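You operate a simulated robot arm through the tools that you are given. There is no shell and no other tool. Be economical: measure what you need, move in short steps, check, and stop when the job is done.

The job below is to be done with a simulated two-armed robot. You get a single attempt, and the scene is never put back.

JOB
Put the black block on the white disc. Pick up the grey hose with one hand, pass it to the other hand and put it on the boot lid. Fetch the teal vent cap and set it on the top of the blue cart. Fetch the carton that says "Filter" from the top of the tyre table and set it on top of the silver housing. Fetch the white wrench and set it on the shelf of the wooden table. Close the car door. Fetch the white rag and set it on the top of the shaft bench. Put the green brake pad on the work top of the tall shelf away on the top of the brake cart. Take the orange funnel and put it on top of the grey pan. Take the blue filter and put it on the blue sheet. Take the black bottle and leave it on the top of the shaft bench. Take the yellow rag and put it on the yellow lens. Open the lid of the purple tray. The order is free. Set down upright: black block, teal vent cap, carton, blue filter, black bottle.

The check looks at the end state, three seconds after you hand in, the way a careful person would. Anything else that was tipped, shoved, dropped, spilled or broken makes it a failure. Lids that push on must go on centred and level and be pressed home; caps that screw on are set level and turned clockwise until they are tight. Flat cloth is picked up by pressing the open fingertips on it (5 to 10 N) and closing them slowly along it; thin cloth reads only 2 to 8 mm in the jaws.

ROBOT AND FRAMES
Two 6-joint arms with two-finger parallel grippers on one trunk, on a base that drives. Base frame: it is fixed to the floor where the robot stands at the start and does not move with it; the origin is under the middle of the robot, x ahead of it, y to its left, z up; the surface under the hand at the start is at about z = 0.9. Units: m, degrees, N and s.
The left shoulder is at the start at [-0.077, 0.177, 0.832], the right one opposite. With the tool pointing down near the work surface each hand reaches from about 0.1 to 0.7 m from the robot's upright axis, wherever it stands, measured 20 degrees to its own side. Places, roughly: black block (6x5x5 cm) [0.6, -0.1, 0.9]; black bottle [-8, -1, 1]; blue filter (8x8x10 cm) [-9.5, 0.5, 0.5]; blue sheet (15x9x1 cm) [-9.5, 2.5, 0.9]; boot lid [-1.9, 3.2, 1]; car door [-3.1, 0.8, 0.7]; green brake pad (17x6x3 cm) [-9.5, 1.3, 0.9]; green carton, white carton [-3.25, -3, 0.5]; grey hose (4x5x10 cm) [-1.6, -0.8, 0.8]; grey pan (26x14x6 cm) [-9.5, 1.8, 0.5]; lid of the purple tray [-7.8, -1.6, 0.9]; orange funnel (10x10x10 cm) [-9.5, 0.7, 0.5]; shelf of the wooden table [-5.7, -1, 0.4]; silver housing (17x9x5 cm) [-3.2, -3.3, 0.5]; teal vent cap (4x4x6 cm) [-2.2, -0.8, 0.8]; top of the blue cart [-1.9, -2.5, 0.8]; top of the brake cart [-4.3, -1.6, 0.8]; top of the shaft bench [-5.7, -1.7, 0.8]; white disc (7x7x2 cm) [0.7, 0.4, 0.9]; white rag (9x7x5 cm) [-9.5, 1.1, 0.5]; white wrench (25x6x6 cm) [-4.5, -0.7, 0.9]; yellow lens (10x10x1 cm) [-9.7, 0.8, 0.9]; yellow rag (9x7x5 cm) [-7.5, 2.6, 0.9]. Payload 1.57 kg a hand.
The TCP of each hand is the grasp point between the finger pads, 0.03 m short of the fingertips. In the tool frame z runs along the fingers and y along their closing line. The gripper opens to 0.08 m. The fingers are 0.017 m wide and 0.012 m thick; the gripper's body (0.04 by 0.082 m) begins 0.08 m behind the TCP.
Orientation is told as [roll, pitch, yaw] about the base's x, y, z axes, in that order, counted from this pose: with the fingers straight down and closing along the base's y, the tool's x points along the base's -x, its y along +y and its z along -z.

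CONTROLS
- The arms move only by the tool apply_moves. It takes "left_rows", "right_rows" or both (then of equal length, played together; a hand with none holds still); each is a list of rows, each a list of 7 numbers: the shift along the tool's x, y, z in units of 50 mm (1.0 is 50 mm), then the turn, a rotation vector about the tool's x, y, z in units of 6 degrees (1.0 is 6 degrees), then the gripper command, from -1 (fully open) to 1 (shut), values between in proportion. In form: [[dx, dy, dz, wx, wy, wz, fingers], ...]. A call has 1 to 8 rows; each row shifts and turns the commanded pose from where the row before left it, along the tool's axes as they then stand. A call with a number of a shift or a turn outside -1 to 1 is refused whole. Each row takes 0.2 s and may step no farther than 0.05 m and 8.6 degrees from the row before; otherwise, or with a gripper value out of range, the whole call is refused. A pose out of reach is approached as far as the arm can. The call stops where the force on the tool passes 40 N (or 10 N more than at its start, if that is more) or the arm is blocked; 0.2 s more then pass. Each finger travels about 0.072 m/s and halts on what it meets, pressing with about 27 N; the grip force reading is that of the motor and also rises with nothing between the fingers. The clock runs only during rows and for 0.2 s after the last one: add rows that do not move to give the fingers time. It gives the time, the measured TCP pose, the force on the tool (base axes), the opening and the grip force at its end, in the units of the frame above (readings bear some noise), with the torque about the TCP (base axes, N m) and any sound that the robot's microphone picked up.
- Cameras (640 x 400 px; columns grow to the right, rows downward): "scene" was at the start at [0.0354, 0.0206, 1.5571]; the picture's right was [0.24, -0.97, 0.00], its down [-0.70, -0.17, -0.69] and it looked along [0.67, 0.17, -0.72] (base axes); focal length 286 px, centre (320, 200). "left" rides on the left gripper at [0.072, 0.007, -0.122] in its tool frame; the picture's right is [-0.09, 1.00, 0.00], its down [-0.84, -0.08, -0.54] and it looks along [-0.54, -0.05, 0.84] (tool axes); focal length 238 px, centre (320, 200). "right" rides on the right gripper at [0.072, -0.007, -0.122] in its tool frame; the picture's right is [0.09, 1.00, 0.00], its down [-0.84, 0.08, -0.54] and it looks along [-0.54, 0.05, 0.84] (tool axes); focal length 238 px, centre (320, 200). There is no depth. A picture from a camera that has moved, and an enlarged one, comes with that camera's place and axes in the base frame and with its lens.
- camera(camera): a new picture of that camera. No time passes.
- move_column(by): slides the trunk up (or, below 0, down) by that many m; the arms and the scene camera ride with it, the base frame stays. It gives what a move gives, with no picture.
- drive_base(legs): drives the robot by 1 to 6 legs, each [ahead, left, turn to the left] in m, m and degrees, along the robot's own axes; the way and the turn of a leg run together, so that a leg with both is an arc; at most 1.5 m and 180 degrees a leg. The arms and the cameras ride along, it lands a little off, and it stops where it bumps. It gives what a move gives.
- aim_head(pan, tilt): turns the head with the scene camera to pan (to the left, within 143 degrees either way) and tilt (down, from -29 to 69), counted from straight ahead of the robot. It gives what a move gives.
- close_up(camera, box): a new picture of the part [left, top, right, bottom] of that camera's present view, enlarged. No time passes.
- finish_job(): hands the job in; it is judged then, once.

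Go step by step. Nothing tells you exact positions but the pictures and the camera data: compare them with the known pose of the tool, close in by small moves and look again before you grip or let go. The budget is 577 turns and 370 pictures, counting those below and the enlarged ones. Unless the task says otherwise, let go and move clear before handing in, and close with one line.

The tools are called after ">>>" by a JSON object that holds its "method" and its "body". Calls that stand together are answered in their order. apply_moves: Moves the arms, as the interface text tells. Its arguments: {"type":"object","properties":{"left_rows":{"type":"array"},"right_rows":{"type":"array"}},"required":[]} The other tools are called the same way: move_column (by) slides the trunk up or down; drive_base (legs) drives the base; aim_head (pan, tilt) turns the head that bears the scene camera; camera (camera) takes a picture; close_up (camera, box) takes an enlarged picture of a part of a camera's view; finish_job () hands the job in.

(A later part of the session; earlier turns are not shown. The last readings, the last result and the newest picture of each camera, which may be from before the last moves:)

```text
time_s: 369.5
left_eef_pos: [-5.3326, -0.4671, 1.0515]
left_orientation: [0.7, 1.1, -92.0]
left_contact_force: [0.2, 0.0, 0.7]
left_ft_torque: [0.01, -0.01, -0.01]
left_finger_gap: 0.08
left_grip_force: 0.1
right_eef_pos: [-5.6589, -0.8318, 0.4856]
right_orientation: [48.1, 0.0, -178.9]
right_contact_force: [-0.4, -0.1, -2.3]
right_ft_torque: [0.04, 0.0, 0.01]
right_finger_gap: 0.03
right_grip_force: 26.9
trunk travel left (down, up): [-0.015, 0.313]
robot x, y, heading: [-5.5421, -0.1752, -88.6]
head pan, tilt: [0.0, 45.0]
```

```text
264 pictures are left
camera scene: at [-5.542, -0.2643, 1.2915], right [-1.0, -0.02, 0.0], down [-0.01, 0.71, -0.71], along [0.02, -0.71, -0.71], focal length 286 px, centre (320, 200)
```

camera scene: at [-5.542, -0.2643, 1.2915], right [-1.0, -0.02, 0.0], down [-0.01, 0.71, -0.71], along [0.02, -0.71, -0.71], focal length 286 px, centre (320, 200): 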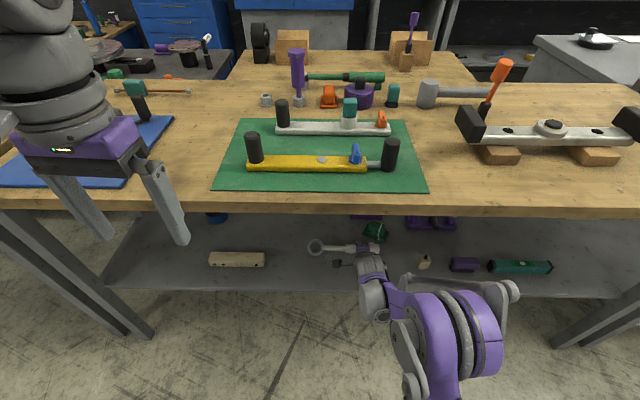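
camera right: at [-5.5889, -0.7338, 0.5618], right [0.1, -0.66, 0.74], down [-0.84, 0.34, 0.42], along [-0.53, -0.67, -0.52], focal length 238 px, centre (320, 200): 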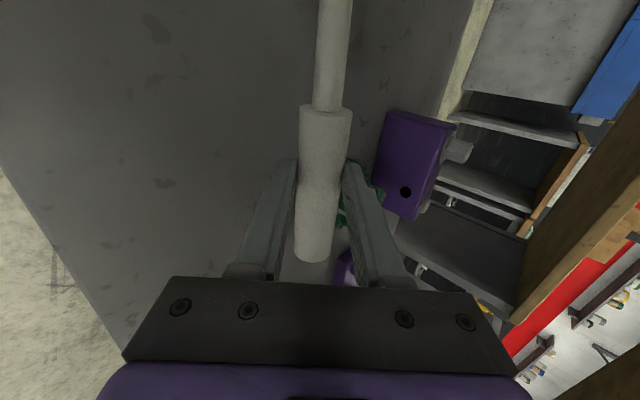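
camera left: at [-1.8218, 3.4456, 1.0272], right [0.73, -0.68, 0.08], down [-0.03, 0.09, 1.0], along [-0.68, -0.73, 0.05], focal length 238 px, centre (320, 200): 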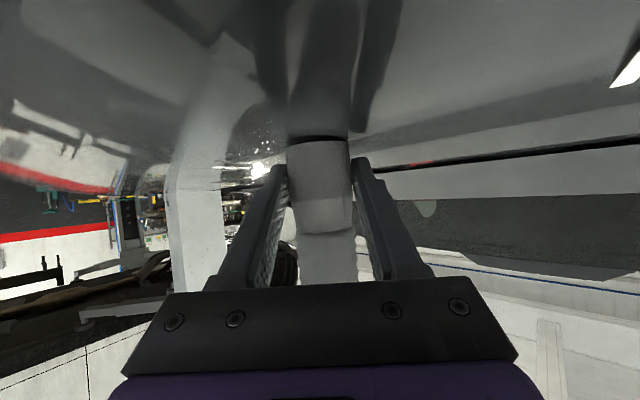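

>>> {"method": "apply_moves", "body": {"right_rows": [[0, -0.15, 0.134, 0, 0, 0, 1], [0, -0.15, 0.134, 0, 0, 0, 1], [0, -0.075, 0.067, 0, 0, 0, 1], [0, -0.06, 0.054, 0, 0, 0, 1], [0, -0.045, 0.04, 0, 0, 0, 1], [0, -0.045, 0.04, 0, 0, 0, 1], [0, -0.045, 0.04, 0, 0, 0, 1]]}}

>>> {"method": "camera", "body": {"camera": "right"}}

```text
time_s: 370.1
left_eef_pos: [-5.3327, -0.466, 1.0522]
left_orientation: [0.7, 1.0, -92.1]
left_contact_force: [0.0, -0.8, -0.3]
left_ft_torque: [0.01, 0.03, -0.01]
left_finger_gap: 0.0802
left_grip_force: 0.1
right_eef_pos: [-5.6599, -0.8319, 0.475]
right_orientation: [48.8, 0.0, -178.9]
right_contact_force: [-1.1, 10.0, 19.1]
right_ft_torque: [-0.12, -0.34, -0.21]
right_finger_gap: 0.0302
right_grip_force: 27.0
trunk travel left (down, up): [-0.015, 0.313]
robot x, y, heading: [-5.542, -0.1764, -89.0]
head pan, tilt: [0.0, 45.0]
stopped in row 2 (right hand): the force on the tool passed its limit at 44 N (the readings are from after the stop); the commanded pose is now the measured one
```

```text
263 pictures are left
camera right: at [-5.59, -0.7326, 0.5496], right [0.1, -0.65, 0.75], down [-0.84, 0.34, 0.41], along [-0.53, -0.67, -0.52], focal length 238 px, centre (320, 200)
```

right: 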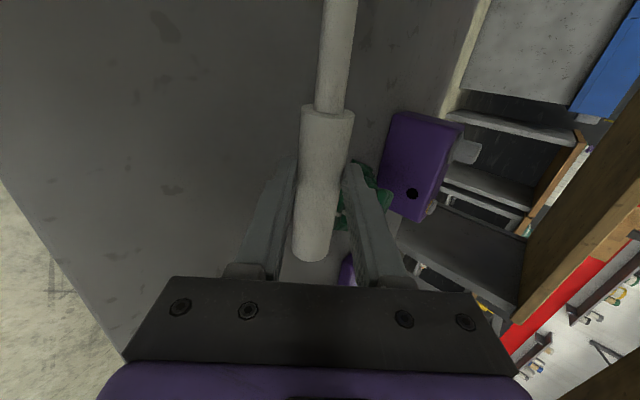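

Contact. Release gradually while easing upward.

>>> {"method": "apply_moves", "body": {"right_rows": [[0, 0.03, -0.027, 0, 0, 0, 0.2], [0, 0.03, -0.027, 0, 0, 0, 0.1], [0, 0.03, -0.027, 0, 0, 0, 0.0], [0, 0.03, -0.027, 0, 0, 0, -0.15], [0, 0, 0, 0, 0, 0, -0.3], [0, 0, 0, 0, 0, 0, -0.5]]}}

>>> {"method": "camera", "body": {"camera": "right"}}

>>> {"method": "close_up", "body": {"camera": "scene", "box": [280, 200, 480, 325]}}

```text
time_s: 371.5
left_eef_pos: [-5.3329, -0.4647, 1.0516]
left_orientation: [0.9, 1.1, -91.9]
left_contact_force: [-0.5, 0.1, -0.5]
left_ft_torque: [0.01, 0.01, 0.01]
left_finger_gap: 0.0796
left_grip_force: 0.0
right_eef_pos: [-5.6594, -0.8328, 0.4804]
right_orientation: [48.6, 0.1, -179.1]
right_contact_force: [-0.2, -0.1, -1.4]
right_ft_torque: [0.02, 0.01, 0.02]
right_finger_gap: 0.0608
right_grip_force: 0.4
trunk travel left (down, up): [-0.015, 0.313]
robot x, y, heading: [-5.5447, -0.177, -88.9]
head pan, tilt: [0.0, 45.0]
```

```text
262 pictures are left
camera right: at [-5.5903, -0.7342, 0.5555], right [0.1, -0.66, 0.75], down [-0.84, 0.34, 0.42], along [-0.53, -0.67, -0.52], focal length 238 px, centre (320, 200)
```

right: 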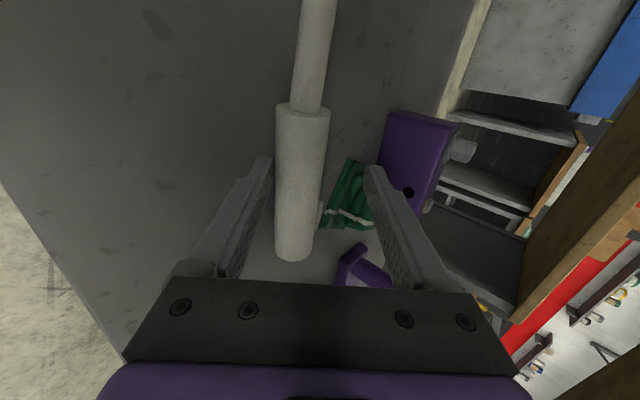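

```text
3.20 times, centred on (380, 262) of scene
camera zoom: at [-5.5422, -0.2641, 1.2915], right [-1.0, -0.02, 0.0], down [-0.01, 0.71, -0.71], along [0.01, -0.71, -0.71], focal length 915 px, centre (128, 0)
```

zoom: 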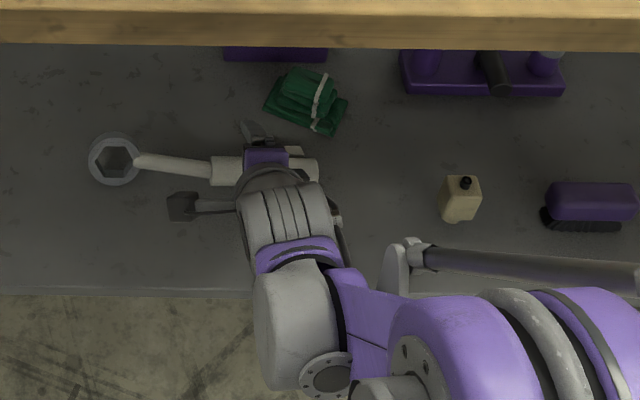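

>>> {"method": "apply_moves", "body": {"right_rows": [[0, 0, -0.3, 0, 0, 0, -0.5], [0, 0, -0.5, 0, 0, 0, -0.5], [0, 0, -0.6, 0, 0, 0, -0.5]]}}

>>> {"method": "camera", "body": {"camera": "right"}}

```text
time_s: 372.3
left_eef_pos: [-5.3327, -0.4661, 1.0523]
left_orientation: [0.7, 1.1, -92.0]
left_contact_force: [0.2, -0.6, -0.2]
left_ft_torque: [0.04, 0.0, 0.02]
left_finger_gap: 0.0802
left_grip_force: 0.2
right_eef_pos: [-5.6596, -0.779, 0.5269]
right_orientation: [48.6, 0.0, -179.0]
right_contact_force: [0.2, 0.1, -0.5]
right_ft_torque: [-0.01, 0.01, 0.01]
right_finger_gap: 0.06
right_grip_force: 0.1
trunk travel left (down, up): [-0.015, 0.313]
robot x, y, heading: [-5.5425, -0.1747, -88.8]
head pan, tilt: [0.0, 45.0]
```

```text
260 pictures are left
camera right: at [-5.5903, -0.6807, 0.6018], right [0.1, -0.66, 0.75], down [-0.84, 0.34, 0.42], along [-0.53, -0.67, -0.52], focal length 238 px, centre (320, 200)
```

right: 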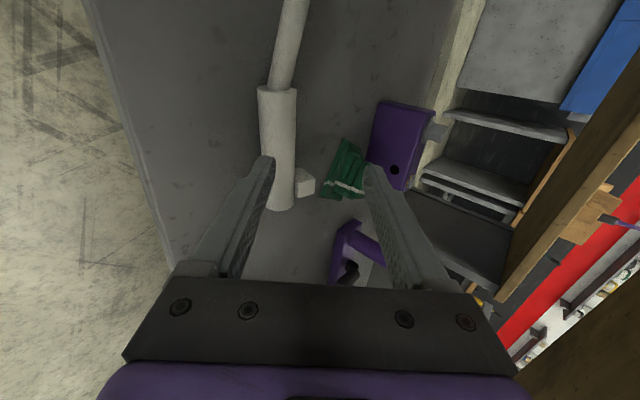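

The wrench rests on the shelf. Withdraw the hand, back off and restore posture.

>>> {"method": "apply_moves", "body": {"right_rows": [[0, 0, -0.6, 0, 0, 0, -1], [0, -0.66, -0.73, 0, 0, 0, -1], [0, -0.66, -0.73, 0, 0, 0, -1], [0, -0.66, -0.73, 0, 0, 0, -1]]}}

>>> {"method": "drive_base", "body": {"legs": [[-0.4, 0, 0]]}}

>>> {"method": "apply_moves", "body": {"right_rows": [[0, 0, 0, 1, 0, 0, -1], [0, 0, 0, 1, 0, 0, -1], [0, 0, 0, 1, 0, 0, -1], [0, 0, 0, 1, 0, 0, -1], [0, 0, 0, 1, 0, 0, -1], [0, 0, 0, 1, 0, 0, -1], [0, 0, 0, 1, 0, 0, -1], [0, 0, 0, 1, 0, 0, -1]]}}

>>> {"method": "camera", "body": {"camera": "scene"}}

```text
time_s: 373.3
left_eef_pos: [-5.3333, -0.4671, 1.0503]
left_orientation: [0.8, 1.1, -92.0]
left_contact_force: [0.8, -0.3, 0.0]
left_ft_torque: [-0.01, -0.02, -0.02]
left_finger_gap: 0.08
left_grip_force: 0.0
right_eef_pos: [-5.6644, -0.6069, 0.5452]
right_orientation: [48.6, 0.1, -179.0]
right_contact_force: [0.6, 1.0, -0.5]
right_ft_torque: [0.01, -0.03, -0.01]
right_finger_gap: 0.0801
right_grip_force: 0.1
trunk travel left (down, up): [-0.015, 0.313]
robot x, y, heading: [-5.547, -0.1761, -88.7]
head pan, tilt: [0.0, 45.0]
```

```text
time_s: 375.8
left_eef_pos: [-5.3413, -0.0659, 1.0519]
left_orientation: [0.8, 1.2, -92.2]
left_contact_force: [0.5, 1.1, -0.1]
left_ft_torque: [0.0, 0.0, 0.03]
left_finger_gap: 0.0801
left_grip_force: 0.3
right_eef_pos: [-5.6732, -0.2063, 0.5456]
right_orientation: [48.6, -0.1, -179.3]
right_contact_force: [1.2, -0.5, -0.8]
right_ft_torque: [-0.01, 0.02, -0.01]
right_finger_gap: 0.08
right_grip_force: 0.0
trunk travel left (down, up): [-0.015, 0.313]
robot x, y, heading: [-5.5499, 0.2276, -88.6]
head pan, tilt: [0.0, 45.0]
```

```text
time_s: 377.6
left_eef_pos: [-5.3413, -0.0674, 1.051]
left_orientation: [0.8, 1.1, -92.2]
left_contact_force: [0.6, 0.4, -0.3]
left_ft_torque: [0.0, -0.02, 0.03]
left_finger_gap: 0.08
left_grip_force: 0.1
right_eef_pos: [-5.6726, -0.2066, 0.5442]
right_orientation: [0.4, 0.0, -179.2]
right_contact_force: [-0.1, 0.8, -0.2]
right_ft_torque: [0.0, -0.03, -0.03]
right_finger_gap: 0.0803
right_grip_force: 0.1
trunk travel left (down, up): [-0.015, 0.313]
robot x, y, heading: [-5.5505, 0.2228, -89.2]
head pan, tilt: [0.0, 45.0]
```

```text
259 pictures are left
camera scene: at [-5.5501, 0.1369, 1.2915], right [-1.0, -0.02, 0.0], down [-0.01, 0.71, -0.71], along [0.01, -0.71, -0.71], focal length 286 px, centre (320, 200)
```

scene: 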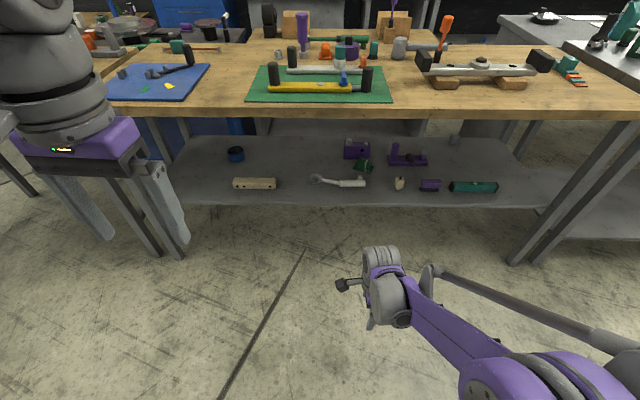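

Now restore the right wrist and the trunk height, then head west.

>>> {"method": "move_column", "body": {"by": 0.26}}

>>> {"method": "apply_moves", "body": {"right_rows": [[0, 0, -0.9, 0, 0, -1, -1], [0, 0, -0.9, 0, 0, -1, -1], [0, 0, -0.9, 0, 0, -1, -1], [0, 0, -0.9, 0, 0, -1, -1], [0, 0, -0.9, 0, 0, -1, -1], [0, 0, -0.9, 0, 0, -1, -1], [0, 0, -0.9, 0, 0, -1, -1], [0, 0, 0, 0, 0, -1, -1]], "left_rows": [[0, 0, 0.6, -0.12, 0, 0, -1], [0, 0, 0.6, 0, -0.18, 0, -1], [0, 0, 0.5, 0, 0, 0, -1], [0, 0, 0, 0, 0, 0, -1], [0, 0, 0, 0, 0, 0, -1], [0, 0, 0, 0, 0, 0, -1], [0, 0, 0, 0, 0, 0, -1], [0, 0, 0, 0, 0, 0, -1]]}}

>>> {"method": "apply_moves", "body": {"right_rows": [[0, -0.3, 0, 0, 0, -1, -1], [0, -0.3, 0, 0, 0, -1, -1], [0, 0, 0, 0, 0, -1, -1], [0, 0, 0, 0, 0, -1, -1], [0, 0, 0, 0, 0, -1, -1], [0, 0, 0, 0, 0, -1, -1], [0, 0, 0, 0, 0, -1, -1]]}}

>>> {"method": "drive_base", "body": {"legs": [[0, 0, -90], [1.3, 0, 0]]}}

>>> {"method": "aim_head", "body": {"pan": 0, "tilt": 20}}

>>> {"method": "camera", "body": {"camera": "scene"}}

```text
time_s: 380.2
left_eef_pos: [-5.3406, -0.065, 1.3129]
left_orientation: [0.8, 1.1, -92.2]
left_contact_force: [-0.5, -0.5, 0.1]
left_ft_torque: [-0.01, -0.01, -0.01]
left_finger_gap: 0.0801
left_grip_force: 0.1
right_eef_pos: [-5.6725, -0.2058, 0.8064]
right_orientation: [0.5, -0.1, -179.2]
right_contact_force: [0.0, -0.5, 0.6]
right_ft_torque: [0.0, -0.03, 0.01]
right_finger_gap: 0.0799
right_grip_force: 0.1
trunk travel left (down, up): [-0.275, 0.053]
robot x, y, heading: [-5.5503, 0.2281, -89.0]
head pan, tilt: [0.0, 45.0]
```

```text
time_s: 382.0
left_eef_pos: [-5.34, -0.0666, 1.2267]
left_orientation: [1.4, -0.1, -92.3]
left_contact_force: [0.4, -0.3, 0.7]
left_ft_torque: [0.01, 0.0, -0.01]
left_finger_gap: 0.0801
left_grip_force: 0.1
right_eef_pos: [-5.6714, -0.2047, 1.121]
right_orientation: [0.4, -0.4, -131.1]
right_contact_force: [0.1, 0.0, 0.1]
right_ft_torque: [-0.01, -0.01, -0.01]
right_finger_gap: 0.08
right_grip_force: 0.0
trunk travel left (down, up): [-0.275, 0.053]
robot x, y, heading: [-5.5506, 0.2217, -89.1]
head pan, tilt: [0.0, 45.0]
```

```text
time_s: 383.6
left_eef_pos: [-5.3408, -0.065, 1.2268]
left_orientation: [1.6, 0.0, -92.2]
left_contact_force: [0.3, -0.7, 0.1]
left_ft_torque: [0.01, -0.01, -0.01]
left_finger_gap: 0.0802
left_grip_force: 0.2
right_eef_pos: [-5.6962, -0.1863, 1.1206]
right_orientation: [0.0, -0.6, -89.2]
right_contact_force: [0.2, -0.2, 0.3]
right_ft_torque: [0.03, -0.02, 0.01]
right_finger_gap: 0.0799
right_grip_force: 0.0
trunk travel left (down, up): [-0.275, 0.053]
robot x, y, heading: [-5.547, 0.2265, -89.0]
head pan, tilt: [0.0, 45.0]
```

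```text
time_s: 394.0
left_eef_pos: [-7.1586, -0.0014, 1.2257]
left_orientation: [1.5, 0.0, 177.0]
left_contact_force: [-0.1, 0.0, -0.9]
left_ft_torque: [0.03, -0.02, 0.02]
left_finger_gap: 0.0799
left_grip_force: 0.2
right_eef_pos: [-7.2741, 0.356, 1.1208]
right_orientation: [0.0, -0.6, -179.9]
right_contact_force: [-0.4, -0.3, 0.7]
right_ft_torque: [0.0, 0.0, -0.03]
right_finger_gap: 0.08
right_grip_force: 0.0
trunk travel left (down, up): [-0.275, 0.053]
robot x, y, heading: [-6.8639, 0.206, -179.8]
head pan, tilt: [0.0, 45.0]
```

```text
time_s: 394.9
left_eef_pos: [-7.1585, -0.0023, 1.2277]
left_orientation: [1.5, 0.1, 177.0]
left_contact_force: [-0.8, 0.1, -0.2]
left_ft_torque: [0.01, 0.0, 0.01]
left_finger_gap: 0.0802
left_grip_force: 0.0
right_eef_pos: [-7.2743, 0.3556, 1.1199]
right_orientation: [-0.1, -0.6, -179.9]
right_contact_force: [0.9, 0.1, 0.1]
right_ft_torque: [-0.01, 0.02, 0.03]
right_finger_gap: 0.0798
right_grip_force: 0.1
trunk travel left (down, up): [-0.275, 0.053]
robot x, y, heading: [-6.8671, 0.2043, -179.8]
head pan, tilt: [0.0, 20.0]
```

```text
258 pictures are left
camera scene: at [-6.9184, 0.2053, 1.5975], right [0.0, 1.0, 0.0], down [0.34, 0.0, -0.94], along [-0.94, 0.0, -0.34], focal length 286 px, centre (320, 200)
```

scene: 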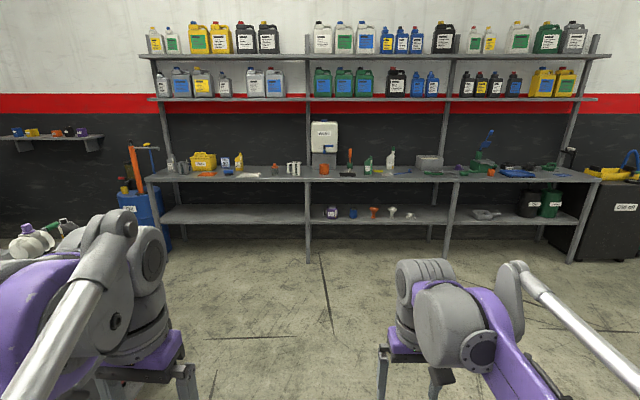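

>>> {"method": "close_up", "body": {"camera": "scene", "box": [300, 110, 620, 240]}}

>>> {"method": "aim_head", "body": {"pan": -80, "tilt": 25}}

>>> {"method": "camera", "body": {"camera": "scene"}}

```text
2.00 times, centred on (460, 175) of scene
camera zoom: at [-6.9184, 0.2053, 1.5975], right [0.0, 1.0, 0.0], down [0.34, 0.0, -0.94], along [-0.94, 0.0, -0.34], focal length 572 px, centre (40, 250)
```

zoom: 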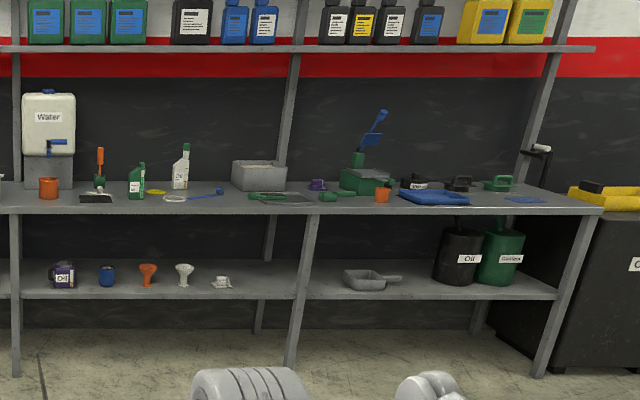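

```text
time_s: 396.4
left_eef_pos: [-7.1582, -0.0019, 1.2272]
left_orientation: [1.4, 0.0, 177.0]
left_contact_force: [-0.3, 0.5, 0.1]
left_ft_torque: [0.04, -0.01, -0.03]
left_finger_gap: 0.0802
left_grip_force: 0.1
right_eef_pos: [-7.2728, 0.3545, 1.1201]
right_orientation: [0.0, -0.6, -179.8]
right_contact_force: [0.2, -0.1, -0.1]
right_ft_torque: [-0.02, -0.01, 0.01]
right_finger_gap: 0.0801
right_grip_force: 0.0
trunk travel left (down, up): [-0.275, 0.053]
robot x, y, heading: [-6.8634, 0.2066, -179.8]
head pan, tilt: [-80.0, 25.0]
```

```text
256 pictures are left
camera scene: at [-6.8418, 0.2964, 1.5895], right [0.98, 0.18, 0.0], down [0.08, -0.42, -0.91], along [-0.16, 0.89, -0.42], focal length 286 px, centre (320, 200)
```

scene: 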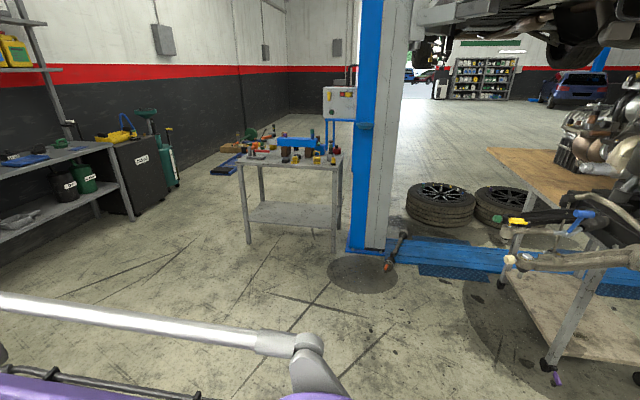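

>>> {"method": "close_up", "body": {"camera": "scene", "box": [220, 110, 360, 200]}}

```text
4.44 times, centred on (290, 155) of scene
camera zoom: at [-6.8418, 0.2964, 1.5895], right [0.98, 0.18, 0.0], down [0.08, -0.42, -0.91], along [-0.16, 0.89, -0.42], focal length 1271 px, centre (453, 400)
```

zoom: 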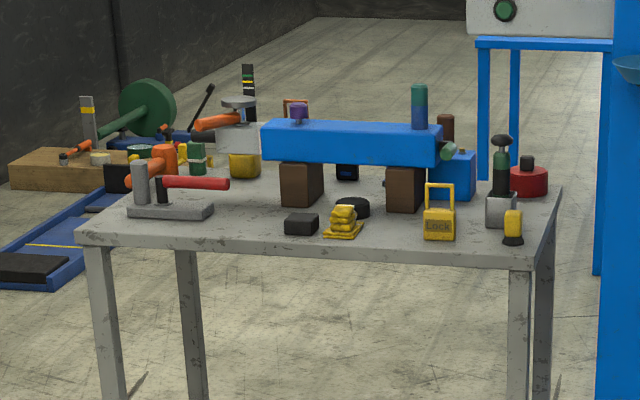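

Yellow rag at about [-7.42, 2.43] on the small metal table. Drive up to it.

>>> {"method": "drive_base", "body": {"legs": [[0.5, 0, 0], [0, 0, -90], [1.5, 0, 0]]}}

>>> {"method": "aim_head", "body": {"pan": 0, "tilt": 40}}

>>> {"method": "camera", "body": {"camera": "scene"}}

>>> {"method": "camera", "body": {"camera": "right"}}

```text
time_s: 410.2
left_eef_pos: [-7.6015, 1.9866, 1.227]
left_orientation: [1.6, 0.1, 87.6]
left_contact_force: [0.0, 0.2, -0.1]
left_ft_torque: [-0.02, -0.01, 0.02]
left_finger_gap: 0.08
left_grip_force: 0.0
right_eef_pos: [-7.2438, 2.106, 1.122]
right_orientation: [0.0, -0.6, 90.7]
right_contact_force: [0.3, 0.3, 0.3]
right_ft_torque: [-0.01, 0.01, -0.01]
right_finger_gap: 0.0799
right_grip_force: 0.0
trunk travel left (down, up): [-0.275, 0.053]
robot x, y, heading: [-7.3883, 1.6972, 90.9]
head pan, tilt: [-80.0, 25.0]
```

```text
time_s: 411.8
left_eef_pos: [-7.5997, 1.9872, 1.2268]
left_orientation: [1.5, 0.0, 87.7]
left_contact_force: [0.2, -1.0, 0.1]
left_ft_torque: [0.06, 0.01, 0.02]
left_finger_gap: 0.08
left_grip_force: 0.0
right_eef_pos: [-7.2447, 2.1057, 1.1215]
right_orientation: [0.0, -0.6, 90.6]
right_contact_force: [0.5, -0.4, -0.2]
right_ft_torque: [-0.01, -0.01, -0.03]
right_finger_gap: 0.08
right_grip_force: 0.1
trunk travel left (down, up): [-0.275, 0.053]
robot x, y, heading: [-7.3922, 1.6959, 90.9]
head pan, tilt: [0.0, 40.0]
```

```text
254 pictures are left
camera scene: at [-7.3933, 1.7404, 1.5662], right [1.0, 0.01, 0.0], down [0.01, -0.64, -0.77], along [-0.01, 0.77, -0.64], focal length 286 px, centre (320, 200)
```

scene: 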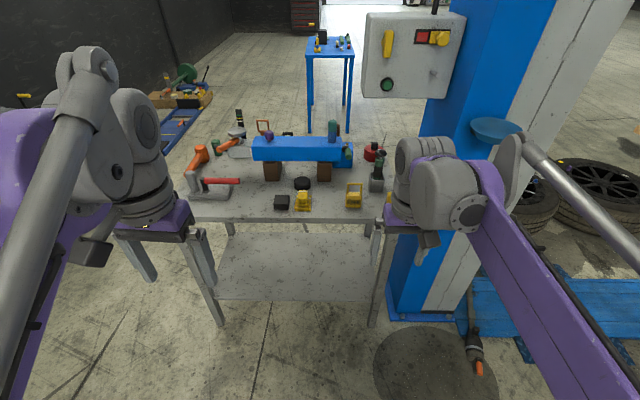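

```text
253 pictures are left
camera right: at [-7.2373, 2.0344, 1.2412], right [-0.99, -0.1, 0.0], down [-0.09, 0.83, 0.55], along [-0.06, 0.55, -0.83], focal length 238 px, centre (320, 200)
```

right: 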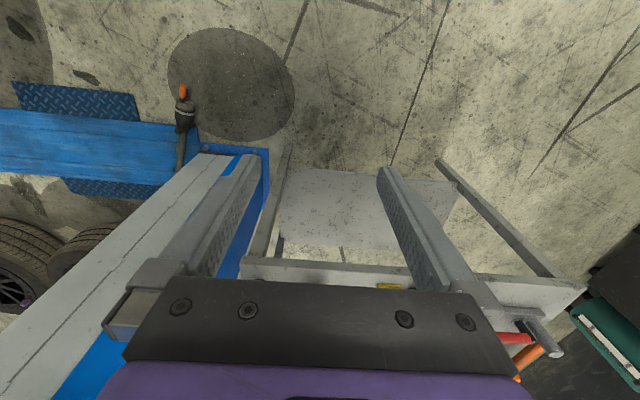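

>>> {"method": "apply_moves", "body": {"right_rows": [[0.9, 0, 0, 0, 0, 0, -1], [0.9, 0, 0, 0, 0, 0, -1], [0.9, 0, 0, 0, 0, 0, -1], [0, 0, 0, 0, 0, 0, -1], [0, 0, 0, 0, 0, 0, -1], [0, 0, 0, 0, 0, 0, -1], [0, 0, 0, 0, 0, 0, -1]], "left_rows": [[-0.9, -0.3, 0.2, 0.25, 0, 0, -1], [-0.9, -0.3, 0.2, 0, 0, 0, -1], [-0.9, -0.3, 0.2, 0, 0, 0, -1], [-0.9, -0.3, 0.2, 0, 0, 0, -1], [-0.9, -0.3, 0.2, 0, 0, 0, -1], [-0.9, -0.3, 0.2, 0, 0, 0, -1], [-0.5, -0.4, 0.2, 0, 0, 0, -1]]}}

>>> {"method": "drive_base", "body": {"legs": [[0.1, 0, 0]]}}

>>> {"method": "camera", "body": {"camera": "left"}}

```text
time_s: 413.4
left_eef_pos: [-7.4806, 2.263, 1.1471]
left_orientation: [0.1, 0.0, 87.6]
left_contact_force: [0.3, 0.0, 0.5]
left_ft_torque: [0.03, -0.02, -0.03]
left_finger_gap: 0.0803
left_grip_force: 0.1
left hand out of reach, approached as far as the arm can: row 7
right_eef_pos: [-7.2423, 1.9679, 1.1207]
right_orientation: [0.0, -0.7, 90.7]
right_contact_force: [-0.6, 0.0, -0.6]
right_ft_torque: [-0.02, 0.0, 0.03]
right_finger_gap: 0.08
right_grip_force: 0.0
trunk travel left (down, up): [-0.275, 0.053]
robot x, y, heading: [-7.3891, 1.699, 90.8]
head pan, tilt: [0.0, 40.0]
```

```text
time_s: 414.5
left_eef_pos: [-7.4818, 2.3627, 1.1463]
left_orientation: [0.0, -0.1, 87.7]
left_contact_force: [-0.5, 0.0, -0.5]
left_ft_torque: [-0.01, -0.01, -0.02]
left_finger_gap: 0.0801
left_grip_force: 0.1
right_eef_pos: [-7.2458, 2.0688, 1.1205]
right_orientation: [0.0, -0.5, 90.8]
right_contact_force: [-0.1, -0.3, 0.2]
right_ft_torque: [-0.02, 0.0, 0.02]
right_finger_gap: 0.08
right_grip_force: 0.0
trunk travel left (down, up): [-0.275, 0.053]
robot x, y, heading: [-7.3951, 1.7944, 90.9]
head pan, tilt: [0.0, 40.0]
```

```text
252 pictures are left
camera left: at [-7.4913, 2.291, 1.2691], right [-0.99, 0.13, 0.0], down [0.11, 0.83, 0.54], along [0.07, 0.54, -0.84], focal length 238 px, centre (320, 200)
```

left: 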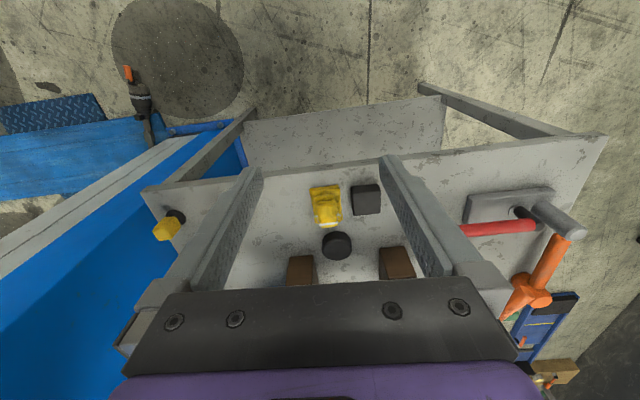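

>>> {"method": "close_up", "body": {"camera": "left", "box": [280, 160, 400, 270]}}

```text
3.64 times, centred on (340, 215) of left
camera zoom: at [-7.4913, 2.291, 1.2691], right [-0.99, 0.13, 0.0], down [0.11, 0.83, 0.54], along [0.07, 0.54, -0.84], focal length 867 px, centre (247, 146)
```

zoom: 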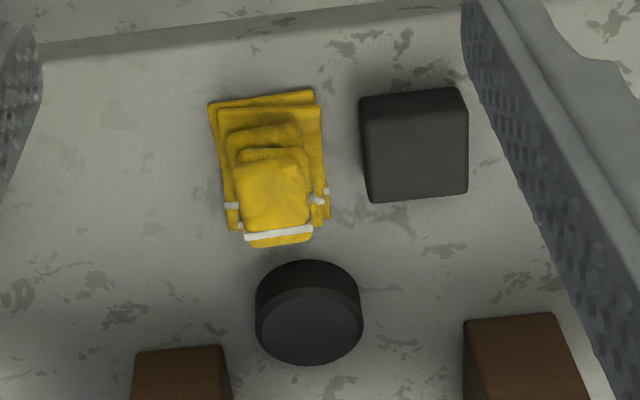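

>>> {"method": "drive_base", "body": {"legs": [[0.12, 0, 0]]}}

>>> {"method": "apply_moves", "body": {"left_rows": [[-0.6, 0, 0.5, 0, 0, 0, -0.5], [-0.6, 0, 0.7, 0, 0, 0, -0.5], [0, 0, 0.8, 0, 0, 0, -0.5]]}}

>>> {"method": "camera", "body": {"camera": "left"}}

```text
time_s: 415.8
left_eef_pos: [-7.4831, 2.481, 1.1468]
left_orientation: [0.0, -0.1, 87.6]
left_contact_force: [-0.4, 0.2, 0.3]
left_ft_torque: [0.0, 0.0, -0.01]
left_finger_gap: 0.08
left_grip_force: 0.1
right_eef_pos: [-7.2472, 2.1887, 1.12]
right_orientation: [0.1, -0.6, 90.7]
right_contact_force: [-0.7, 0.1, -0.4]
right_ft_torque: [-0.01, 0.01, -0.01]
right_finger_gap: 0.0801
right_grip_force: 0.1
trunk travel left (down, up): [-0.275, 0.053]
robot x, y, heading: [-7.3937, 1.9158, 91.0]
head pan, tilt: [0.0, 40.0]
```

```text
time_s: 416.6
left_eef_pos: [-7.4844, 2.5303, 1.0397]
left_orientation: [0.0, 0.0, 87.7]
left_contact_force: [-0.1, 0.1, -0.2]
left_ft_torque: [-0.02, 0.0, -0.03]
left_finger_gap: 0.0603
left_grip_force: 0.1
left hand out of reach, approached as far as the arm can: row 1, 2
right_eef_pos: [-7.2479, 2.1902, 1.1203]
right_orientation: [0.0, -0.6, 90.8]
right_contact_force: [0.6, 0.5, -0.2]
right_ft_torque: [0.01, -0.06, 0.01]
right_finger_gap: 0.0799
right_grip_force: 0.1
trunk travel left (down, up): [-0.275, 0.053]
robot x, y, heading: [-7.3926, 1.9133, 91.0]
head pan, tilt: [0.0, 40.0]
```

```text
250 pictures are left
camera left: at [-7.493, 2.4582, 1.1623], right [-0.99, 0.13, 0.0], down [0.11, 0.83, 0.54], along [0.07, 0.54, -0.84], focal length 238 px, centre (320, 200)
```

left: 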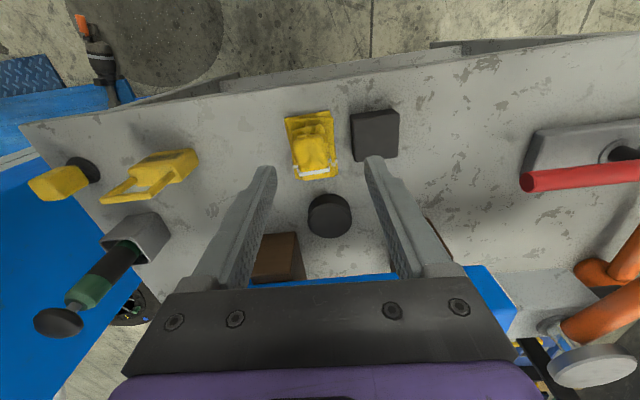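

>>> {"method": "apply_moves", "body": {"left_rows": [[-0.2, -0.18, 0.7, 0, 0, 0, -0.45], [0, 0, 0.6, 0, 0, 0, -0.45]]}}

>>> {"method": "close_up", "body": {"camera": "left", "box": [240, 90, 420, 240]}}

```text
time_s: 417.1
left_eef_pos: [-7.4742, 2.5366, 0.9754]
left_orientation: [-0.1, 0.1, 87.7]
left_contact_force: [0.3, 0.3, 0.0]
left_ft_torque: [0.01, -0.02, -0.03]
left_finger_gap: 0.058
left_grip_force: 0.0
right_eef_pos: [-7.2461, 2.1884, 1.1208]
right_orientation: [-0.1, -0.5, 90.8]
right_contact_force: [0.6, -0.4, 0.7]
right_ft_torque: [0.02, 0.01, 0.0]
right_finger_gap: 0.0802
right_grip_force: 0.0
trunk travel left (down, up): [-0.275, 0.053]
robot x, y, heading: [-7.396, 1.9162, 90.8]
head pan, tilt: [0.0, 40.0]
```

```text
2.67 times, centred on (330, 165) of left
camera zoom: at [-7.4835, 2.4651, 1.0965], right [-0.99, 0.13, 0.0], down [0.11, 0.83, 0.54], along [0.07, 0.54, -0.84], focal length 636 px, centre (293, 293)
```

zoom: 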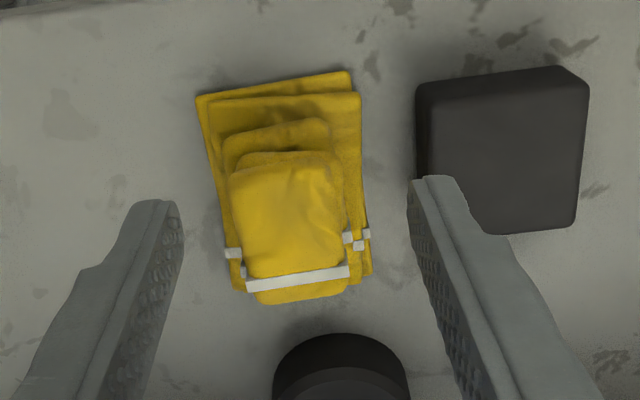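

>>> {"method": "apply_moves", "body": {"left_rows": [[-0.4, -0.13, 0.1, 0, 0, 0, -0.42], [0, 0, 0.3, 0, 0, 0, -0.42]]}}

>>> {"method": "close_up", "body": {"camera": "left", "box": [240, 90, 420, 240]}}

```text
time_s: 417.8
left_eef_pos: [-7.4671, 2.5573, 0.953]
left_orientation: [0.0, 0.0, 87.7]
left_contact_force: [-0.2, 0.1, 0.1]
left_ft_torque: [-0.02, 0.03, 0.0]
left_finger_gap: 0.0567
left_grip_force: 0.1
right_eef_pos: [-7.2479, 2.1891, 1.1214]
right_orientation: [0.0, -0.6, 90.8]
right_contact_force: [-0.8, 0.2, -0.1]
right_ft_torque: [0.01, 0.01, -0.01]
right_finger_gap: 0.0801
right_grip_force: 0.1
trunk travel left (down, up): [-0.275, 0.053]
robot x, y, heading: [-7.3973, 1.9186, 90.9]
head pan, tilt: [0.0, 40.0]
```

```text
2.67 times, centred on (330, 165) of left
camera zoom: at [-7.4762, 2.4856, 1.075], right [-0.99, 0.13, 0.0], down [0.11, 0.83, 0.54], along [0.07, 0.54, -0.84], focal length 636 px, centre (293, 293)
```

zoom: 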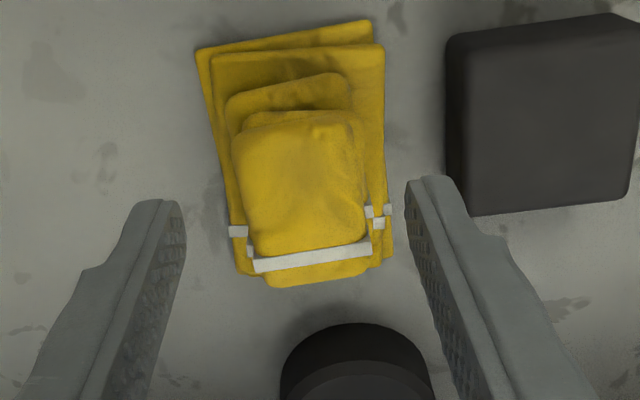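

>>> {"method": "apply_moves", "body": {"left_rows": [[0, 0, 0.2, 0, 0, 0, -0.42], [0, 0, 0, 0, 0, 0, 0.0], [0, 0, 0, 0, 0, 0, 0.5], [0, 0, 0, 0, 0, 0, 1], [0, 0, 0, 0, 0, 0, 1]]}}

>>> {"method": "close_up", "body": {"camera": "left", "box": [240, 90, 420, 240]}}

```text
time_s: 418.9
left_eef_pos: [-7.4665, 2.5584, 0.9438]
left_orientation: [0.1, 0.0, 87.7]
left_contact_force: [-0.7, -0.2, 0.3]
left_ft_torque: [0.03, -0.03, 0.0]
left_finger_gap: 0.0
left_grip_force: 21.7
right_eef_pos: [-7.2475, 2.1885, 1.121]
right_orientation: [0.0, -0.6, 90.7]
right_contact_force: [-0.7, -0.6, 0.1]
right_ft_torque: [-0.02, 0.05, 0.01]
right_finger_gap: 0.0802
right_grip_force: 0.1
trunk travel left (down, up): [-0.275, 0.053]
robot x, y, heading: [-7.3976, 1.9155, 91.0]
head pan, tilt: [0.0, 40.0]
```

```text
2.67 times, centred on (330, 165) of left
camera zoom: at [-7.4756, 2.486, 1.0654], right [-0.99, 0.13, 0.0], down [0.11, 0.83, 0.54], along [0.07, 0.54, -0.84], focal length 636 px, centre (293, 293)
```

zoom: 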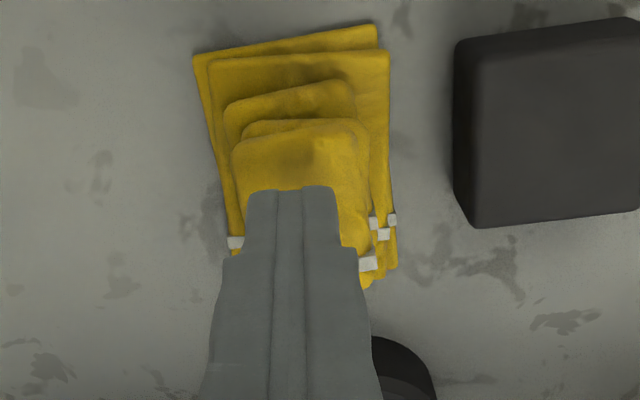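

The table is lower (≈0.845) than assumed, so the fingers closed above the rag. Corrected rag centre ≈[-7.469, 2.575]; grip its far part at y≈2.60, clear of the black box.

>>> {"method": "apply_moves", "body": {"left_rows": [[0, 0, -0.3, 0, 0, 0, -0.3], [-0.4, 0.05, 0, 0, 0, 0, -0.65], [-0.4, 0, 0, 0, 0, 0, -0.65], [0, 0, 0.5, 0, 0, 0, -0.65]]}}

>>> {"method": "close_up", "body": {"camera": "left", "box": [220, 80, 440, 260]}}

```text
time_s: 419.9
left_eef_pos: [-7.4704, 2.5802, 0.9303]
left_orientation: [0.0, 0.0, 87.7]
left_contact_force: [0.6, -0.3, 0.0]
left_ft_torque: [-0.03, 0.0, -0.03]
left_finger_gap: 0.0664
left_grip_force: 0.1
left hand out of reach, approached as far as the arm can: row 3
right_eef_pos: [-7.247, 2.1888, 1.1207]
right_orientation: [0.0, -0.5, 90.7]
right_contact_force: [-0.3, 0.6, 0.7]
right_ft_torque: [0.0, 0.0, -0.05]
right_finger_gap: 0.0797
right_grip_force: 0.0
trunk travel left (down, up): [-0.275, 0.053]
robot x, y, heading: [-7.3914, 1.9148, 90.9]
head pan, tilt: [0.0, 40.0]
```

```text
2.22 times, centred on (330, 170) of left
camera zoom: at [-7.4788, 2.5085, 1.053], right [-0.99, 0.13, 0.0], down [0.11, 0.83, 0.54], along [0.07, 0.54, -0.84], focal length 530 px, centre (298, 267)
```

zoom: 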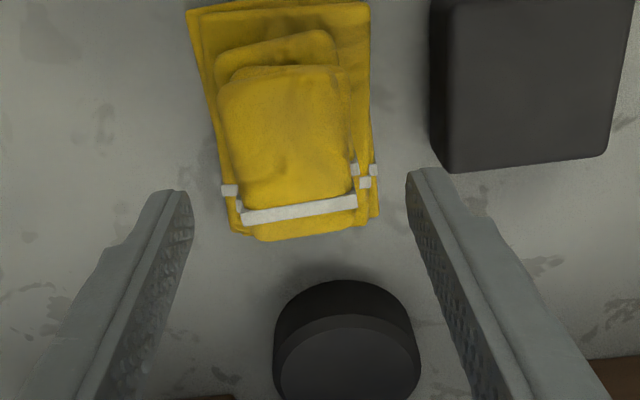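

>>> {"method": "drive_base", "body": {"legs": [[0.02, 0, 0]]}}

>>> {"method": "close_up", "body": {"camera": "left", "box": [220, 80, 440, 260]}}

```text
time_s: 420.7
left_eef_pos: [-7.4701, 2.5973, 0.9312]
left_orientation: [0.0, 0.1, 87.7]
left_contact_force: [-0.1, 0.6, 0.0]
left_ft_torque: [0.02, 0.0, 0.03]
left_finger_gap: 0.0657
left_grip_force: 0.2
right_eef_pos: [-7.2473, 2.2075, 1.1206]
right_orientation: [0.0, -0.7, 90.6]
right_contact_force: [-0.8, -0.5, -0.3]
right_ft_torque: [0.02, -0.01, 0.03]
right_finger_gap: 0.08
right_grip_force: 0.0
trunk travel left (down, up): [-0.275, 0.053]
robot x, y, heading: [-7.3972, 1.9296, 90.7]
head pan, tilt: [0.0, 40.0]
```

```text
2.22 times, centred on (330, 170) of left
camera zoom: at [-7.4788, 2.5262, 1.0536], right [-0.99, 0.13, 0.0], down [0.11, 0.83, 0.54], along [0.07, 0.54, -0.84], focal length 530 px, centre (298, 267)
```

zoom: 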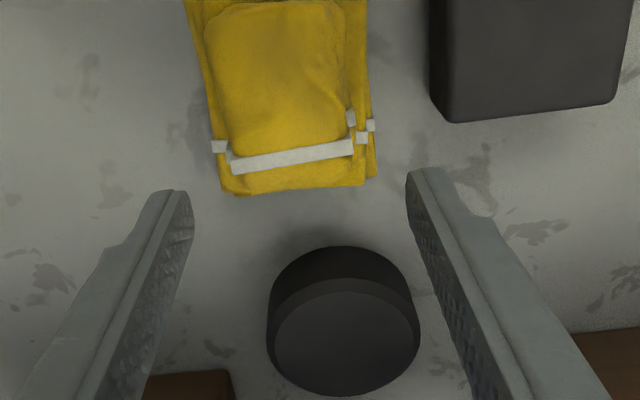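

>>> {"method": "apply_moves", "body": {"left_rows": [[0, -0.06, 0.5, 0, 0, 0, -0.65], [0, 0, 0.3, 0, 0, 0, -0.65], [0, 0, 0.12, 0, 0, 0, -0.65]]}}

>>> {"method": "camera", "body": {"camera": "left"}}

```text
time_s: 421.5
left_eef_pos: [-7.4673, 2.5979, 0.8844]
left_orientation: [0.0, 0.0, 87.7]
left_contact_force: [0.8, -0.1, -1.3]
left_ft_torque: [0.01, -0.01, 0.02]
left_finger_gap: 0.0658
left_grip_force: 0.1
right_eef_pos: [-7.2468, 2.2073, 1.1217]
right_orientation: [0.0, -0.6, 90.7]
right_contact_force: [-0.2, 0.9, 0.0]
right_ft_torque: [0.01, 0.01, -0.01]
right_finger_gap: 0.0799
right_grip_force: 0.0
trunk travel left (down, up): [-0.275, 0.053]
robot x, y, heading: [-7.3925, 1.9311, 90.8]
head pan, tilt: [0.0, 40.0]
```

```text
244 pictures are left
camera left: at [-7.4767, 2.527, 1.0072], right [-0.99, 0.13, 0.0], down [0.11, 0.83, 0.54], along [0.07, 0.54, -0.84], focal length 238 px, centre (320, 200)
```

left: 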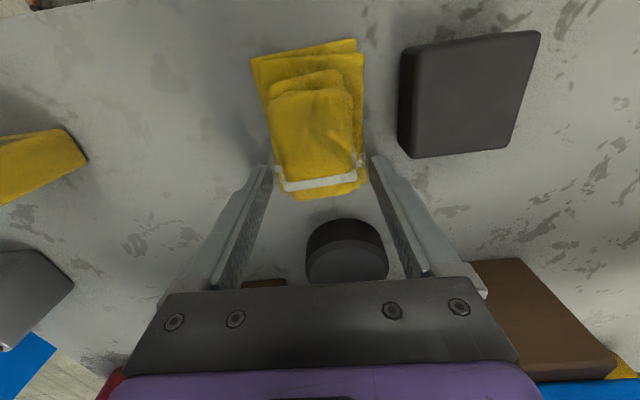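

Fingers now straddle the rag. Lower slightly and close.

>>> {"method": "apply_moves", "body": {"left_rows": [[0.05, 0, 0.1, 0, 0, 0, -0.6], [0, 0, 0, 0, 0, 0, -0.2], [0, 0, 0, 0, 0, 0, 0.2], [0, 0, 0, 0, 0, 0, 0.6], [0, 0, 0, 0, 0, 0, 1], [0, 0, 0, 0, 0, 0, 1]]}}

>>> {"method": "camera", "body": {"camera": "left"}}

```text
time_s: 422.9
left_eef_pos: [-7.468, 2.5981, 0.8817]
left_orientation: [0.1, 0.1, 87.7]
left_contact_force: [-0.9, 1.5, 4.3]
left_ft_torque: [0.05, 0.04, 0.05]
left_finger_gap: 0.0611
left_grip_force: 27.2
left hand out of reach, approached as far as the arm can: row 1
right_eef_pos: [-7.2469, 2.2082, 1.1204]
right_orientation: [0.0, -0.6, 90.7]
right_contact_force: [-0.1, -0.1, 0.4]
right_ft_torque: [-0.02, 0.02, 0.0]
right_finger_gap: 0.0799
right_grip_force: 0.2
trunk travel left (down, up): [-0.275, 0.053]
robot x, y, heading: [-7.3942, 1.935, 91.1]
head pan, tilt: [0.0, 40.0]
```

```text
243 pictures are left
camera left: at [-7.4762, 2.5273, 1.0039], right [-0.99, 0.13, 0.0], down [0.11, 0.83, 0.54], along [0.07, 0.54, -0.84], focal length 238 px, centre (320, 200)
```

left: 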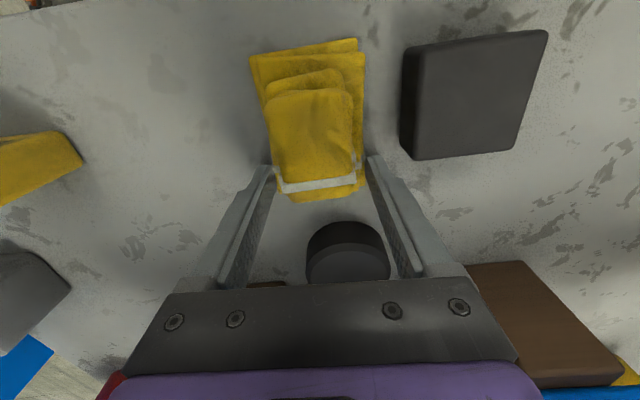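

Gripped (61 mm). Lift and back away.

>>> {"method": "apply_moves", "body": {"left_rows": [[0, 0, -0.4, 0, 0, 0, 1], [0, 0, -0.8, 0, 0, 0, 1], [0.3, 0, -0.9, 0, 0, 0, 1], [0.3, 0, -0.9, 0, 0, 0, 1], [0.5, 0, -0.8, 0, 0, 0, 1], [0.8, 0, -0.5, 0, 0, 0, 1], [0.8, 0, 0, 0, 0, 0, 1]]}}

>>> {"method": "drive_base", "body": {"legs": [[-0.8, 0, 0]]}}

>>> {"method": "camera", "body": {"camera": "left"}}

>>> {"method": "camera", "body": {"camera": "scene"}}

```text
time_s: 424.5
left_eef_pos: [-7.469, 2.4836, 1.1041]
left_orientation: [0.1, 0.2, 87.6]
left_contact_force: [-0.2, 0.6, 0.0]
left_ft_torque: [0.01, 0.0, -0.01]
left_finger_gap: 0.0613
left_grip_force: 27.0
left hand out of reach, approached as far as the arm can: row 7
right_eef_pos: [-7.2469, 2.2074, 1.1198]
right_orientation: [0.0, -0.6, 90.7]
right_contact_force: [0.1, -1.1, 0.2]
right_ft_torque: [0.01, 0.01, -0.03]
right_finger_gap: 0.0799
right_grip_force: 0.1
trunk travel left (down, up): [-0.275, 0.053]
robot x, y, heading: [-7.3935, 1.9327, 90.9]
head pan, tilt: [0.0, 40.0]
```

```text
time_s: 428.8
left_eef_pos: [-7.4556, 1.6845, 1.1034]
left_orientation: [0.0, 0.1, 87.7]
left_contact_force: [0.4, 0.5, -0.4]
left_ft_torque: [0.02, -0.03, -0.03]
left_finger_gap: 0.0608
left_grip_force: 27.0
right_eef_pos: [-7.2356, 1.4065, 1.1198]
right_orientation: [-0.1, -0.6, 90.7]
right_contact_force: [0.1, -0.1, 0.2]
right_ft_torque: [-0.04, 0.01, 0.0]
right_finger_gap: 0.0801
right_grip_force: 0.1
trunk travel left (down, up): [-0.275, 0.053]
robot x, y, heading: [-7.3815, 1.1335, 91.1]
head pan, tilt: [0.0, 40.0]
```

```text
242 pictures are left
camera left: at [-7.4651, 1.6129, 1.2261], right [-0.99, 0.13, 0.0], down [0.11, 0.83, 0.54], along [0.07, 0.54, -0.84], focal length 238 px, centre (320, 200)
```

left: 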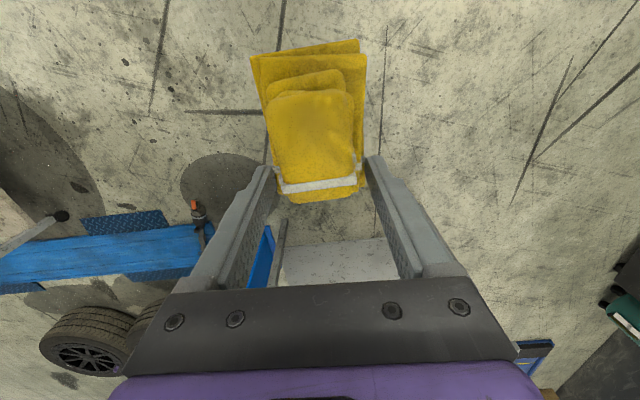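

```text
241 pictures are left
camera scene: at [-7.384, 1.1779, 1.5662], right [1.0, 0.02, 0.0], down [0.01, -0.64, -0.77], along [-0.01, 0.77, -0.64], focal length 286 px, centre (320, 200)
```

scene: 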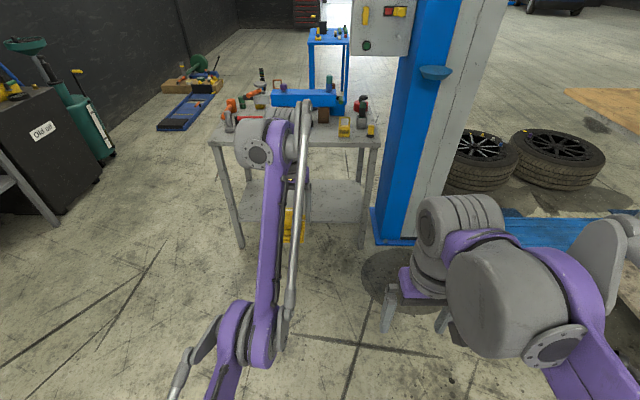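

>>> {"method": "apply_moves", "body": {"left_rows": [[0.9, 0.2, 0, 0, 0, 0, 1], [0.9, 0.2, 0, 0, 0, 0, 1], [0.9, 0.2, 0, 0, 0, 0, 1]]}}

>>> {"method": "drive_base", "body": {"legs": [[0, 0, 89], [1.2, 0.2, 0]]}}

>>> {"method": "camera", "body": {"camera": "scene"}}

```text
time_s: 429.6
left_eef_pos: [-7.4755, 1.6722, 1.1451]
left_orientation: [0.0, 0.2, 87.6]
left_contact_force: [-0.4, 0.3, -0.9]
left_ft_torque: [0.0, -0.01, -0.02]
left_finger_gap: 0.0608
left_grip_force: 27.0
left hand out of reach, approached as far as the arm can: row 1, 2, 3
right_eef_pos: [-7.234, 1.4062, 1.12]
right_orientation: [-0.1, -0.5, 90.8]
right_contact_force: [-0.2, 0.7, 0.0]
right_ft_torque: [-0.02, 0.02, -0.02]
right_finger_gap: 0.0801
right_grip_force: 0.1
trunk travel left (down, up): [-0.275, 0.053]
robot x, y, heading: [-7.3839, 1.1302, 90.7]
head pan, tilt: [0.0, 40.0]
```

```text
time_s: 439.6
left_eef_pos: [-9.107, 0.8173, 1.1466]
left_orientation: [0.0, 0.3, 177.6]
left_contact_force: [0.1, -1.0, -0.2]
left_ft_torque: [0.0, 0.03, 0.03]
left_finger_gap: 0.061
left_grip_force: 27.5
right_eef_pos: [-8.842, 1.0579, 1.1204]
right_orientation: [0.0, -0.6, -179.4]
right_contact_force: [0.3, -0.3, -0.1]
right_ft_torque: [0.02, 0.0, 0.03]
right_finger_gap: 0.0801
right_grip_force: 0.0
trunk travel left (down, up): [-0.275, 0.053]
robot x, y, heading: [-8.5679, 0.9083, -179.2]
head pan, tilt: [0.0, 40.0]
```

```text
240 pictures are left
camera scene: at [-8.6126, 0.9108, 1.5661], right [-0.02, 1.0, 0.0], down [0.64, 0.01, -0.77], along [-0.77, -0.01, -0.64], focal length 286 px, centre (320, 200)
```

scene: 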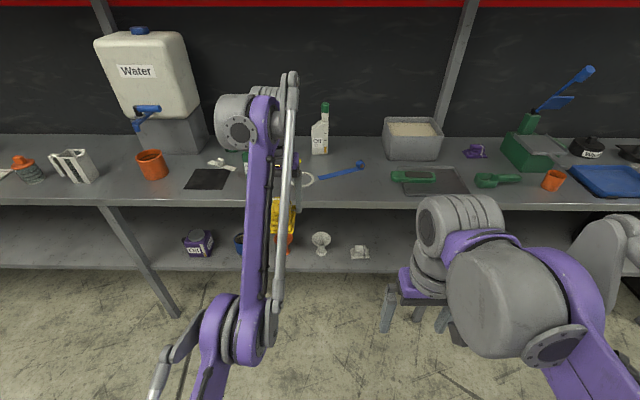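

>>> {"method": "camera", "body": {"camera": "left"}}

>>> {"method": "close_up", "body": {"camera": "scene", "box": [180, 120, 440, 270]}}

```text
239 pictures are left
camera left: at [-9.0349, 0.8075, 1.2683], right [-0.13, -0.99, 0.0], down [-0.83, 0.11, 0.54], along [-0.53, 0.07, -0.84], focal length 238 px, centre (320, 200)
```

left: 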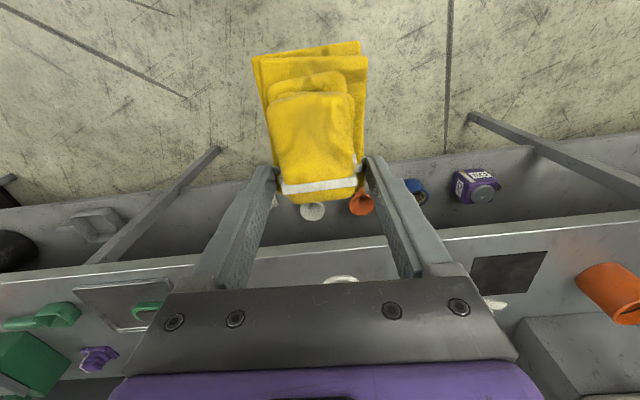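

```text
2.46 times, centred on (310, 195) of scene
camera zoom: at [-8.6126, 0.9108, 1.5661], right [-0.02, 1.0, 0.0], down [0.64, 0.01, -0.77], along [-0.77, -0.01, -0.64], focal length 704 px, centre (345, 212)
```

zoom: 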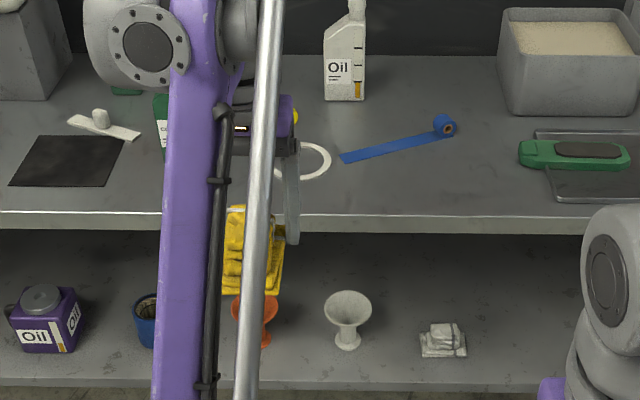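

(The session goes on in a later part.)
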